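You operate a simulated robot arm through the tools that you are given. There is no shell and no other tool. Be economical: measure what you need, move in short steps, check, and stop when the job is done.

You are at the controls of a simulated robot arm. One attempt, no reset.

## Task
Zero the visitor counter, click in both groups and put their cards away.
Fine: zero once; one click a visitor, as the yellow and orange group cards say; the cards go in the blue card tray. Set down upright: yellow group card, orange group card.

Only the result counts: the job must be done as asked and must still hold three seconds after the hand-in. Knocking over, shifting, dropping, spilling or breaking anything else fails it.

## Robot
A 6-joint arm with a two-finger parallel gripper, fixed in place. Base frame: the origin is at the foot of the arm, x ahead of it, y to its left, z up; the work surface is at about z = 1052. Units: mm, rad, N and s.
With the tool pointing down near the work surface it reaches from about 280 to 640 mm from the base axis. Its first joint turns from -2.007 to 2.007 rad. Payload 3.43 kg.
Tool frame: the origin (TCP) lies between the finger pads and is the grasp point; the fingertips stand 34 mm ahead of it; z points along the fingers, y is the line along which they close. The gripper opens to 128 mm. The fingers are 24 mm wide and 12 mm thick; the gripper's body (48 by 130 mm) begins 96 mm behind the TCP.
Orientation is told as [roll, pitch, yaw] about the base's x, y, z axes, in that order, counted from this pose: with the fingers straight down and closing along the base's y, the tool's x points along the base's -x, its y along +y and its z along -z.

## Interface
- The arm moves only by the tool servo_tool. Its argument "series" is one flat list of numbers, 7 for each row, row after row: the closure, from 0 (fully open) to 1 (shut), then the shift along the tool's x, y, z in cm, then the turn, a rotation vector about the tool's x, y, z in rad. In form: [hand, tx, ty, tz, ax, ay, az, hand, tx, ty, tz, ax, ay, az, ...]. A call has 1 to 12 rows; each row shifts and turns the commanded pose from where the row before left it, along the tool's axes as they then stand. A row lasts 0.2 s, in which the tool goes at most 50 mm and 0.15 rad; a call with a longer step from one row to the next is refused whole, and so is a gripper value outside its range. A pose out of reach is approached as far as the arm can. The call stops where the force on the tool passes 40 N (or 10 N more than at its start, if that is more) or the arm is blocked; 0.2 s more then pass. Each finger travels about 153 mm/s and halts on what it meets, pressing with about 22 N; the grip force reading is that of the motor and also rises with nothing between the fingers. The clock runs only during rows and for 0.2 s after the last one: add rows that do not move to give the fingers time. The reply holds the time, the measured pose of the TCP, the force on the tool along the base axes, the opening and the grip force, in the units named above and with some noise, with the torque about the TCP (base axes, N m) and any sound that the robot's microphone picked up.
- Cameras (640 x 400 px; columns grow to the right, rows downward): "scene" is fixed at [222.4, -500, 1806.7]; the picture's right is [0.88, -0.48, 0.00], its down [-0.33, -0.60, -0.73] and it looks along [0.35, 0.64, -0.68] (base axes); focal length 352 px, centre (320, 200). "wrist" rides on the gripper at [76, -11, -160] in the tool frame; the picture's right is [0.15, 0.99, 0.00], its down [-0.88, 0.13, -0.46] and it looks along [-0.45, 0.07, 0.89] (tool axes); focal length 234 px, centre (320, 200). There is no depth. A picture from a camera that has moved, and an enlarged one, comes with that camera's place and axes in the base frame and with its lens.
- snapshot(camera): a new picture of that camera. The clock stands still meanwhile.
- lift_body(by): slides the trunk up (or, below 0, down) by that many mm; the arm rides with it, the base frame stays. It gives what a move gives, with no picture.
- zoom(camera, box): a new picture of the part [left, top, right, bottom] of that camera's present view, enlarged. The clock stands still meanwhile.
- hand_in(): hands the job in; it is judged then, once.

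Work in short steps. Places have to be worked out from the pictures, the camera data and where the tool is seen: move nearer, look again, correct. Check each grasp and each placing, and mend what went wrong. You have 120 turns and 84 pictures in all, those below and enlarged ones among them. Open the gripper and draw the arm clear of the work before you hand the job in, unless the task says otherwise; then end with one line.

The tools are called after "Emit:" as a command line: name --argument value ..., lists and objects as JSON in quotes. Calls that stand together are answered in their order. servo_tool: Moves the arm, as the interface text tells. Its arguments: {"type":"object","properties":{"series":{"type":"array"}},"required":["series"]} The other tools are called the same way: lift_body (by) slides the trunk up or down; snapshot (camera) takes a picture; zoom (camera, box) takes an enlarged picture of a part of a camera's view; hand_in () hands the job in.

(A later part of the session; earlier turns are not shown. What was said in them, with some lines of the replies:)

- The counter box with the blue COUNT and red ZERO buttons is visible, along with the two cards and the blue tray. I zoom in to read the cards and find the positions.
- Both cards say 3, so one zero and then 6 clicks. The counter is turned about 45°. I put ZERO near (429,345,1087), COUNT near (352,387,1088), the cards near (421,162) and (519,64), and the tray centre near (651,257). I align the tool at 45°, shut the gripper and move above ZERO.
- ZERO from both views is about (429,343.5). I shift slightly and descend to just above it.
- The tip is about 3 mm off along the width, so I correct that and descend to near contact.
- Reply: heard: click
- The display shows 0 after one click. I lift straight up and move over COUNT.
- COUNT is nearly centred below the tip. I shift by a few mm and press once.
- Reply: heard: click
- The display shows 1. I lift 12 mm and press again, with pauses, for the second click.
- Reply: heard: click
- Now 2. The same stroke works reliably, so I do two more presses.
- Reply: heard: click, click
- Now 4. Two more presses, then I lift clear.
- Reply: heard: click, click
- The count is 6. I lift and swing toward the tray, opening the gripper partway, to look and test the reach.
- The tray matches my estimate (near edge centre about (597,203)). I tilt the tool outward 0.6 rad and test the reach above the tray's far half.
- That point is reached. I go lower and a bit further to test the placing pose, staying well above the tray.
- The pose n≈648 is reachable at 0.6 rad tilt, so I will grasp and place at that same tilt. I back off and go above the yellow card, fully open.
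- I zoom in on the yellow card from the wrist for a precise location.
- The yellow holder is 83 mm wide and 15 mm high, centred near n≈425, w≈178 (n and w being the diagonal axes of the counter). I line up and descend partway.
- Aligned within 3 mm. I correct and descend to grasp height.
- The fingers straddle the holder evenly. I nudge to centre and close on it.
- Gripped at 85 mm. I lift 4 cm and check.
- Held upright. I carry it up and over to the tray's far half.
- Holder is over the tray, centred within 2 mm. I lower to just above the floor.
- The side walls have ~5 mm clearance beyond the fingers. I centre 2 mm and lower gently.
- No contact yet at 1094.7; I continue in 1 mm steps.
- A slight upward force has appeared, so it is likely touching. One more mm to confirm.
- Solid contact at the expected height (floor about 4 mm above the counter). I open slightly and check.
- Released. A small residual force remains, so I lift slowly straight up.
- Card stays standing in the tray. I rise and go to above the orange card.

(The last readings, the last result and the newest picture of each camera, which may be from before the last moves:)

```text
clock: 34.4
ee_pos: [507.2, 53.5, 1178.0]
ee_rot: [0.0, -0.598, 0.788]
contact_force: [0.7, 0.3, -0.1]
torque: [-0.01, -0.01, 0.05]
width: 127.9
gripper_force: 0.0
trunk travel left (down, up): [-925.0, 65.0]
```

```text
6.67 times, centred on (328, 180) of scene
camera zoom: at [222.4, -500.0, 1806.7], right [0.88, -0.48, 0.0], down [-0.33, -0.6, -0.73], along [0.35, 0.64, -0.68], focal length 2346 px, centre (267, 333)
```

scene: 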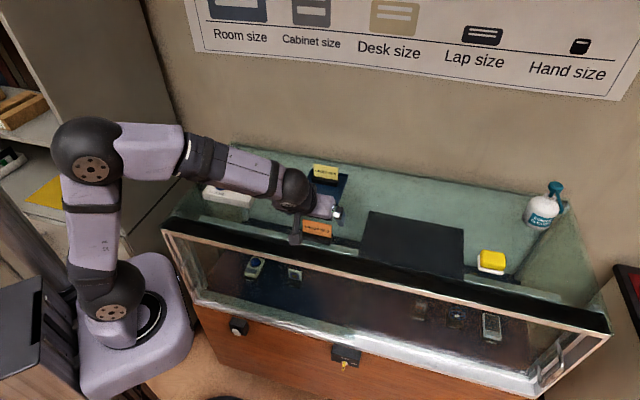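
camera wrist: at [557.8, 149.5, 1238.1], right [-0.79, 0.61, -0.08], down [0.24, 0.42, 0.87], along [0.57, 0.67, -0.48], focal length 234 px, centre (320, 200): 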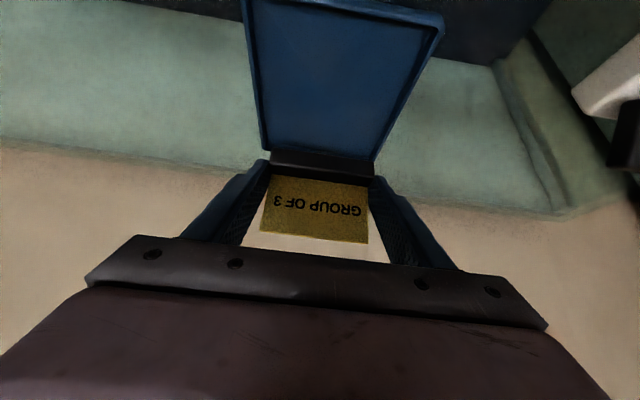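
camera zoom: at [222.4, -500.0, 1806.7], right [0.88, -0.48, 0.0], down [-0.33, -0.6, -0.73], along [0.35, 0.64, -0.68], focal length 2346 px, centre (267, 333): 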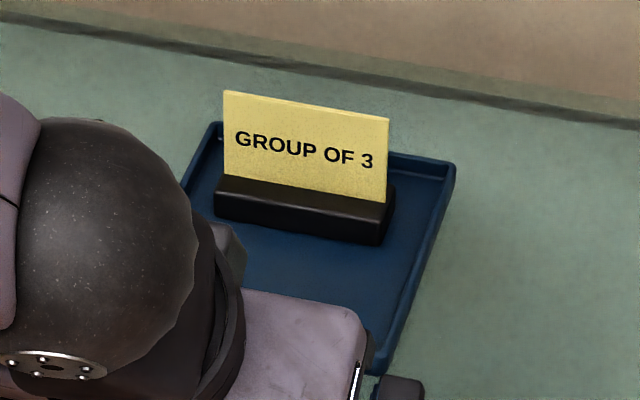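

Yellow stands well inside the tray. Orange is at w≈319, n front 412, the same layout as before, so I descend partway and check.

Emit:
servo_tool --series '[0, -1.28, 0.05, 0.875, 0, 0, 0, 0, 1.4, 0, 2.05, 0, 0, 0, 0, 1.4, 0, 2.05, 0, 0, 0, 0, 1.4, 0, 2.05, 0, 0, 0, 0, 0, 0, 0, 0, 0, 0]'

Emit:
zoom --camera "wrist" --box '[180, 80, 468, 260]'

```text
clock: 35.6
ee_pos: [516.5, 64.2, 1103.3]
ee_rot: [-0.001, -0.6, 0.787]
contact_force: [0.8, -0.3, -1.1]
torque: [0.02, -0.01, 0.01]
width: 127.9
gripper_force: 0.0
trunk travel left (down, up): [-925.0, 65.0]
```

```text
2.22 times, centred on (324, 170) of wrist
camera zoom: at [416.5, -49.6, 1192.2], right [-0.79, 0.61, -0.08], down [0.24, 0.42, 0.87], along [0.57, 0.67, -0.48], focal length 520 px, centre (311, 267)
```

zoom: 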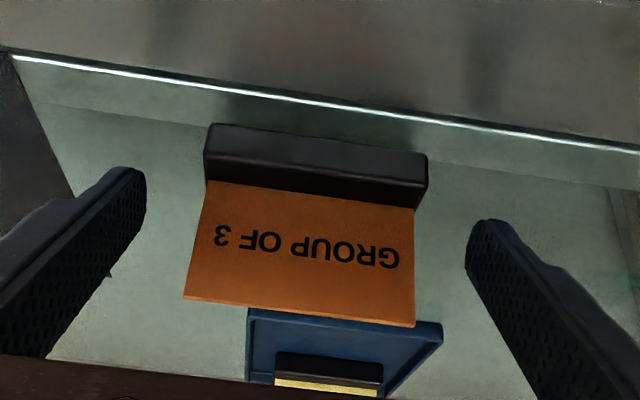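

Well centred. I descend the last 14 mm and close.

Emit:
servo_tool --series '[0, 0.4, 0, 0.66, 0, 0, 0, 0, 0.3, 0, 0.54, 0, 0, 0, 0.2, 0, 0, 0, 0, 0, 0, 0.28, 0, 0, 0, 0, 0, 0, 0.33, 0, 0, 0, 0, 0, 0, 0.5, 0, 0, 0, 0, 0, 0, 0.5, 0, 0, 0, 0, 0, 0, 0.5, 0, 0, 0, 0, 0, 0]'

Emit:
zoom --camera "wrist" --box '[180, 80, 468, 260]'

```text
clock: 37.4
ee_pos: [516.9, 63.9, 1089.4]
ee_rot: [0.001, -0.6, 0.787]
contact_force: [0.0, -1.0, 0.6]
torque: [-0.01, 0.0, 0.0]
width: 84.9
gripper_force: 22.6
trunk travel left (down, up): [-925.0, 65.0]
```

```text
2.22 times, centred on (324, 170) of wrist
camera zoom: at [416.7, -49.6, 1178.0], right [-0.79, 0.61, -0.08], down [0.24, 0.42, 0.87], along [0.57, 0.67, -0.48], focal length 520 px, centre (311, 267)
```

zoom: 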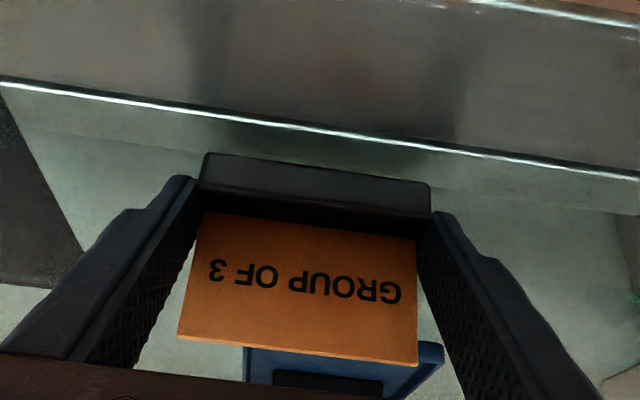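

Gripped at 85 mm. I lift and carry to the near half of the tray.

Emit:
servo_tool --series '[0.5, -0.56, 0, -0.83, 0, 0, 0, 0.5, -1.4, 0, -2.05, 0, 0, 0, 0.5, -1.4, 0, -2.05, 0, 0, 0, 0.5, -3.07, 0.84, 2.1, 0, 0, 0, 0.5, -3.07, 0.84, 2.1, 0, 0, 0, 0.5, -3.07, 0.84, 2.1, 0, 0, 0, 0.5, -3.07, 0.84, 2.1, 0, 0, 0, 0.5, -3.07, 0.84, 2.1, 0, 0, 0, 0.5, 0, 0, 0, 0, 0, 0]'

Emit:
snapshot --camera "wrist"

Emit:
zoom --camera "scene" --box '[260, 130, 388, 210]'

```text
clock: 39.4
ee_pos: [616.3, 226.0, 1149.9]
ee_rot: [0.0, -0.6, 0.785]
contact_force: [-0.6, -0.1, -1.2]
torque: [-0.02, 0.0, -0.02]
width: 85.0
gripper_force: 22.1
trunk travel left (down, up): [-925.0, 65.0]
```

```text
40 pictures are left
camera wrist: at [516.5, 112.1, 1239.0], right [-0.79, 0.61, -0.08], down [0.24, 0.42, 0.87], along [0.57, 0.67, -0.48], focal length 234 px, centre (320, 200)
```

wrist: 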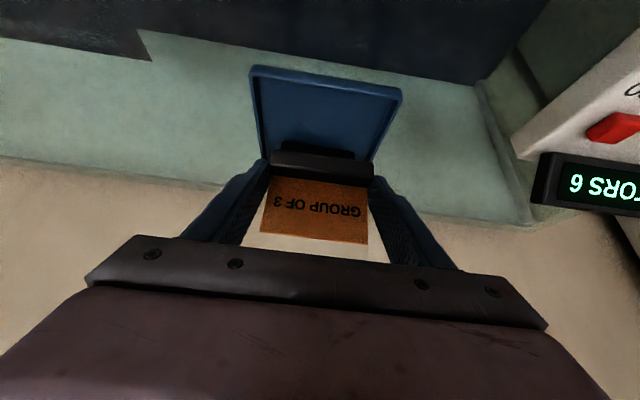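

```text
5.00 times, centred on (324, 170) of scene
camera zoom: at [222.4, -500.0, 1806.7], right [0.88, -0.48, 0.0], down [-0.33, -0.6, -0.73], along [0.35, 0.64, -0.68], focal length 1759 px, centre (300, 350)
```

zoom: 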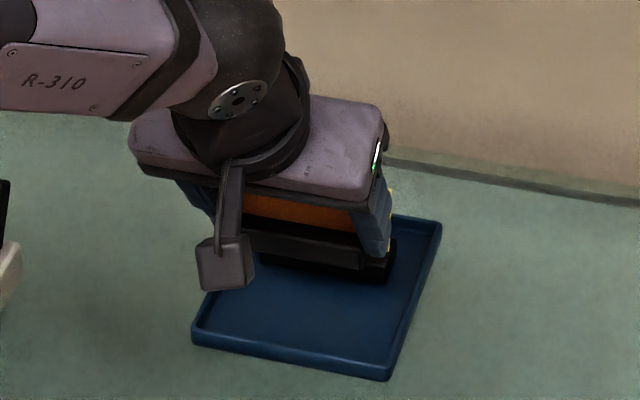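

Clear of the yellow card by about 30 mm. I centre and lower to just above the floor.

Emit:
servo_tool --series '[0.5, 0, -0.3, 0, 0, 0, 0, 0.5, 1.13, 0, 1.65, 0, 0, 0, 0.5, 1.13, 0, 1.65, 0, 0, 0, 0.5, 0.56, 0, 0.83, 0, 0, 0, 0.5, 0, 0, 0, 0, 0, 0]'

Emit:
zoom --camera "wrist" --box '[180, 50, 468, 230]'

Emit:
zoom --camera "scene" --box '[280, 140, 360, 190]'

```text
clock: 40.6
ee_pos: [618.8, 224.9, 1098.9]
ee_rot: [0.0, -0.6, 0.788]
contact_force: [-1.4, -0.1, 0.3]
torque: [-0.01, -0.02, 0.01]
width: 85.1
gripper_force: 22.1
trunk travel left (down, up): [-925.0, 65.0]
```

```text
2.22 times, centred on (324, 140) of wrist
camera zoom: at [519.7, 110.6, 1188.0], right [-0.79, 0.61, -0.08], down [0.24, 0.42, 0.87], along [0.57, 0.67, -0.48], focal length 520 px, centre (311, 333)
```

zoom: 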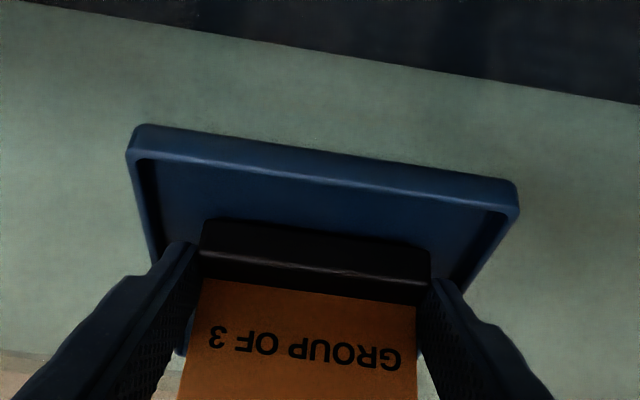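

```text
8.00 times, centred on (320, 165) of scene
camera zoom: at [222.4, -500.0, 1806.7], right [0.88, -0.48, 0.0], down [-0.33, -0.6, -0.73], along [0.35, 0.64, -0.68], focal length 2815 px, centre (320, 480)
```

zoom: 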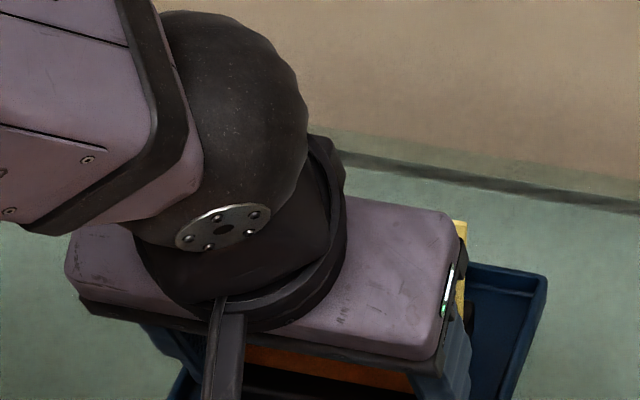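

Geometry matches the previous placing, with clearance on both sides. I lower gently to contact.

Emit:
servo_tool --series '[0.5, 0.17, 0, 0.25, 0, 0, 0, 0.5, 0.056, 0, 0.083, 0, 0, 0, 0.5, 0.056, 0, 0.083, 0, 0, 0, 0.5, 0, 0, 0, 0, 0, 0]'

```text
clock: 41.6
ee_pos: [620.3, 223.8, 1094.5]
ee_rot: [-0.001, -0.601, 0.789]
contact_force: [0.5, -0.4, -0.4]
torque: [-0.04, -0.01, 0.01]
width: 84.9
gripper_force: 22.3
trunk travel left (down, up): [-925.0, 65.0]
```

No contact yet; down another 1.5 mm.

Emit:
servo_tool --series '[0.5, 0.056, 0, 0.083, 0, 0, 0, 0.5, 0.028, 0, 0.041, 0, 0, 0, 0.5, 0, 0, 0, 0, 0, 0]'

```text
clock: 42.4
ee_pos: [619.9, 225.4, 1094.0]
ee_rot: [0.0, -0.6, 0.787]
contact_force: [0.8, 0.9, 3.4]
torque: [0.07, 0.01, 0.01]
width: 84.9
gripper_force: 22.4
trunk travel left (down, up): [-925.0, 65.0]
```

Contact of 3.4 N, so it sits on the floor. I release by a small opening and lift slowly.

Emit:
servo_tool --series '[0.31, 0, 0, 0, 0, 0, 0, 0.29, 0, 0, 0, 0, 0, 0, 0.29, 0, 0, 0, 0, 0, 0, 0.29, -0.17, 0, -0.25, 0, 0, 0, 0.29, -0.28, 0, -0.41, 0, 0, 0, 0.29, 0, 0, 0, 0, 0, 0]'

Emit:
zoom --camera "wrist" --box '[180, 50, 468, 230]'

```text
clock: 43.8
ee_pos: [620.6, 224.2, 1101.5]
ee_rot: [0.001, -0.599, 0.787]
contact_force: [0.2, 0.3, -0.8]
torque: [-0.01, -0.01, 0.01]
width: 90.9
gripper_force: 0.0
trunk travel left (down, up): [-925.0, 65.0]
```

```text
2.22 times, centred on (324, 140) of wrist
camera zoom: at [520.9, 110.1, 1189.6], right [-0.79, 0.61, -0.08], down [0.24, 0.42, 0.87], along [0.57, 0.67, -0.48], focal length 520 px, centre (311, 333)
```

zoom: 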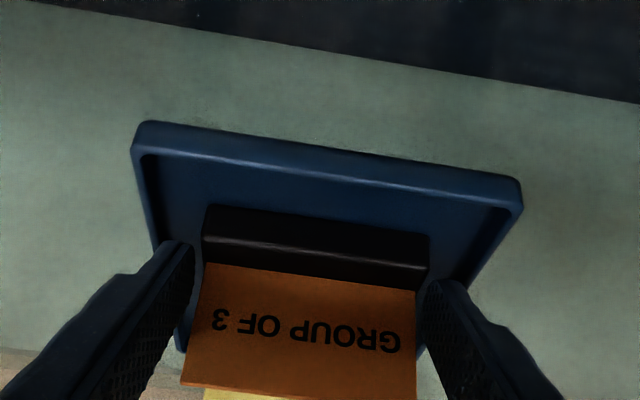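

Released and standing. I rise straight up, draw back and open fully.

Emit:
servo_tool --series '[0.29, -1.5, 0, -2.2, 0, 0, 0, 0.29, -2.26, 0, -3.3, 0, 0, 0, 0.29, -2.26, 0, -3.3, 0, 0, 0, 0.2, 3.0, 0, -3.0, 0, 0, 0, 0, 3.0, 0, -3.0, 0, 0, 0, 0, 3.0, 0, -3.0, 0, 0, 0, 0, 3.0, 0, -3.0, 0, 0, 0, 0, 3.0, 0, -3.0, 0, 0, 0, 0, 0, 0, 0, 0, 0, 0]'

Emit:
snapshot --camera "scene"

Emit:
snapshot --camera "wrist"

Emit:
zoom --camera "scene" --box '[200, 140, 360, 240]'

```text
clock: 45.8
ee_pos: [473.3, 77.2, 1246.6]
ee_rot: [-0.001, -0.598, 0.787]
contact_force: [0.3, 1.1, -0.2]
torque: [-0.01, 0.04, 0.0]
width: 128.2
gripper_force: 0.0
trunk travel left (down, up): [-925.0, 65.0]
```

```text
35 pictures are left
```

scene: 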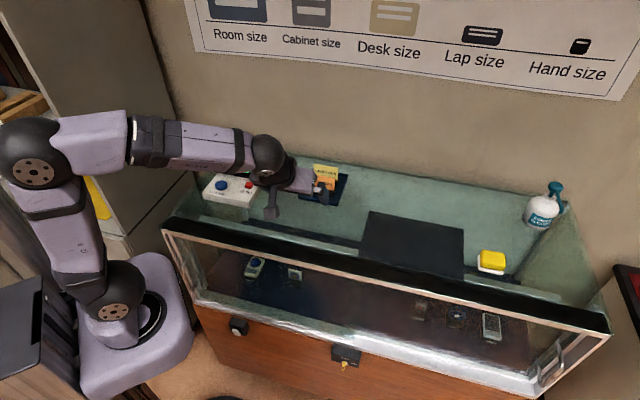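

```text
34 pictures are left
camera wrist: at [373.2, -37.3, 1334.6], right [-0.79, 0.61, -0.08], down [0.24, 0.42, 0.87], along [0.57, 0.67, -0.48], focal length 234 px, centre (320, 200)
```

wrist: 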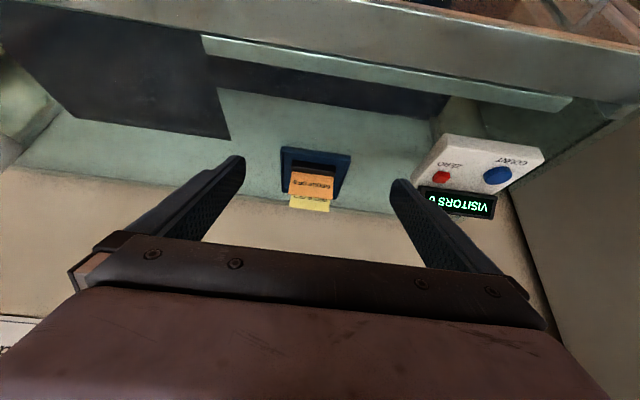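

```text
4.00 times, centred on (280, 190) of scene
camera zoom: at [222.4, -500.0, 1806.7], right [0.88, -0.48, 0.0], down [-0.33, -0.6, -0.73], along [0.35, 0.64, -0.68], focal length 1408 px, centre (480, 240)
```

zoom: 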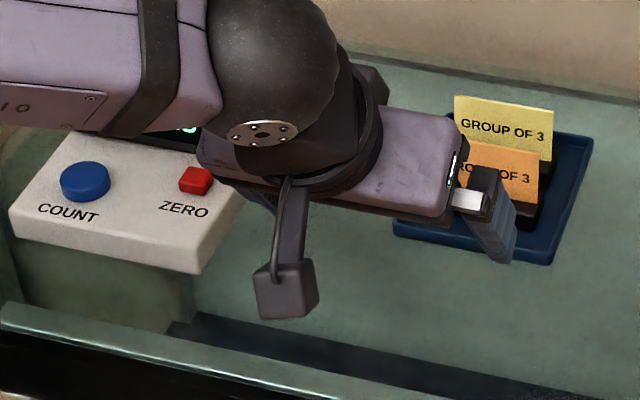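

Both cards stand in the tray. I raise the arm further so I can check the display and tray unobstructed.

Emit:
servo_tool --series '[0, -2.26, 0, -3.3, 0, 0, 0, 0, -2.26, 0, -3.3, 0, 0, 0, 0, -2.26, 0, -3.3, 0, 0, 0, 0, -2.26, 0, -3.3, 0, 0, 0, 0, 0, 0, 0, 0, 0, 0]'

Emit:
zoom --camera "scene" --box '[190, 140, 350, 240]'

Emit:
snapshot --camera "wrist"

```text
clock: 47.0
ee_pos: [473.1, 75.8, 1406.8]
ee_rot: [0.001, -0.6, 0.787]
contact_force: [1.0, -0.6, -0.4]
torque: [-0.02, 0.03, -0.03]
width: 127.9
gripper_force: 0.1
trunk travel left (down, up): [-925.0, 65.0]
```

```text
4.00 times, centred on (270, 190) of scene
camera zoom: at [222.4, -500.0, 1806.7], right [0.88, -0.48, 0.0], down [-0.33, -0.6, -0.73], along [0.35, 0.64, -0.68], focal length 1408 px, centre (520, 240)
```

zoom: 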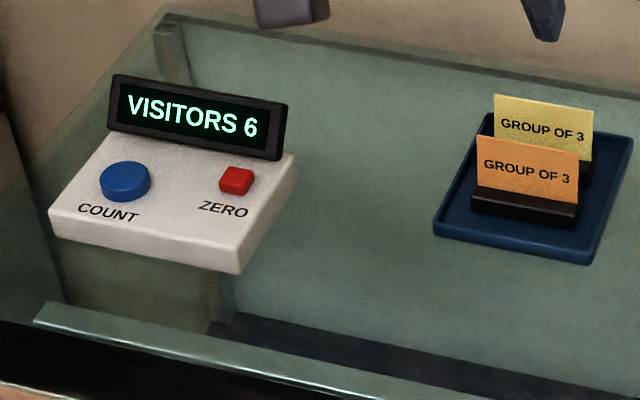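

```text
31 pictures are left
camera wrist: at [373.9, -38.5, 1496.9], right [-0.79, 0.61, -0.08], down [0.24, 0.42, 0.87], along [0.57, 0.67, -0.48], focal length 234 px, centre (320, 200)
```

wrist: 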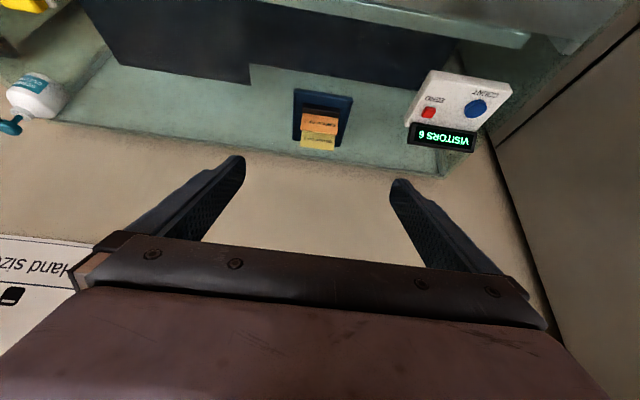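

The counter reads 6, both cards stand upright in the tray, the tray and counter have not moved, and the arm is clear. I hand in.

Emit:
hand_in

```text
The job is handed in.
```

I zeroed the counter once and clicked it six times, three for each group card. The display reads 6, and both cards stand upright in the blue tray.
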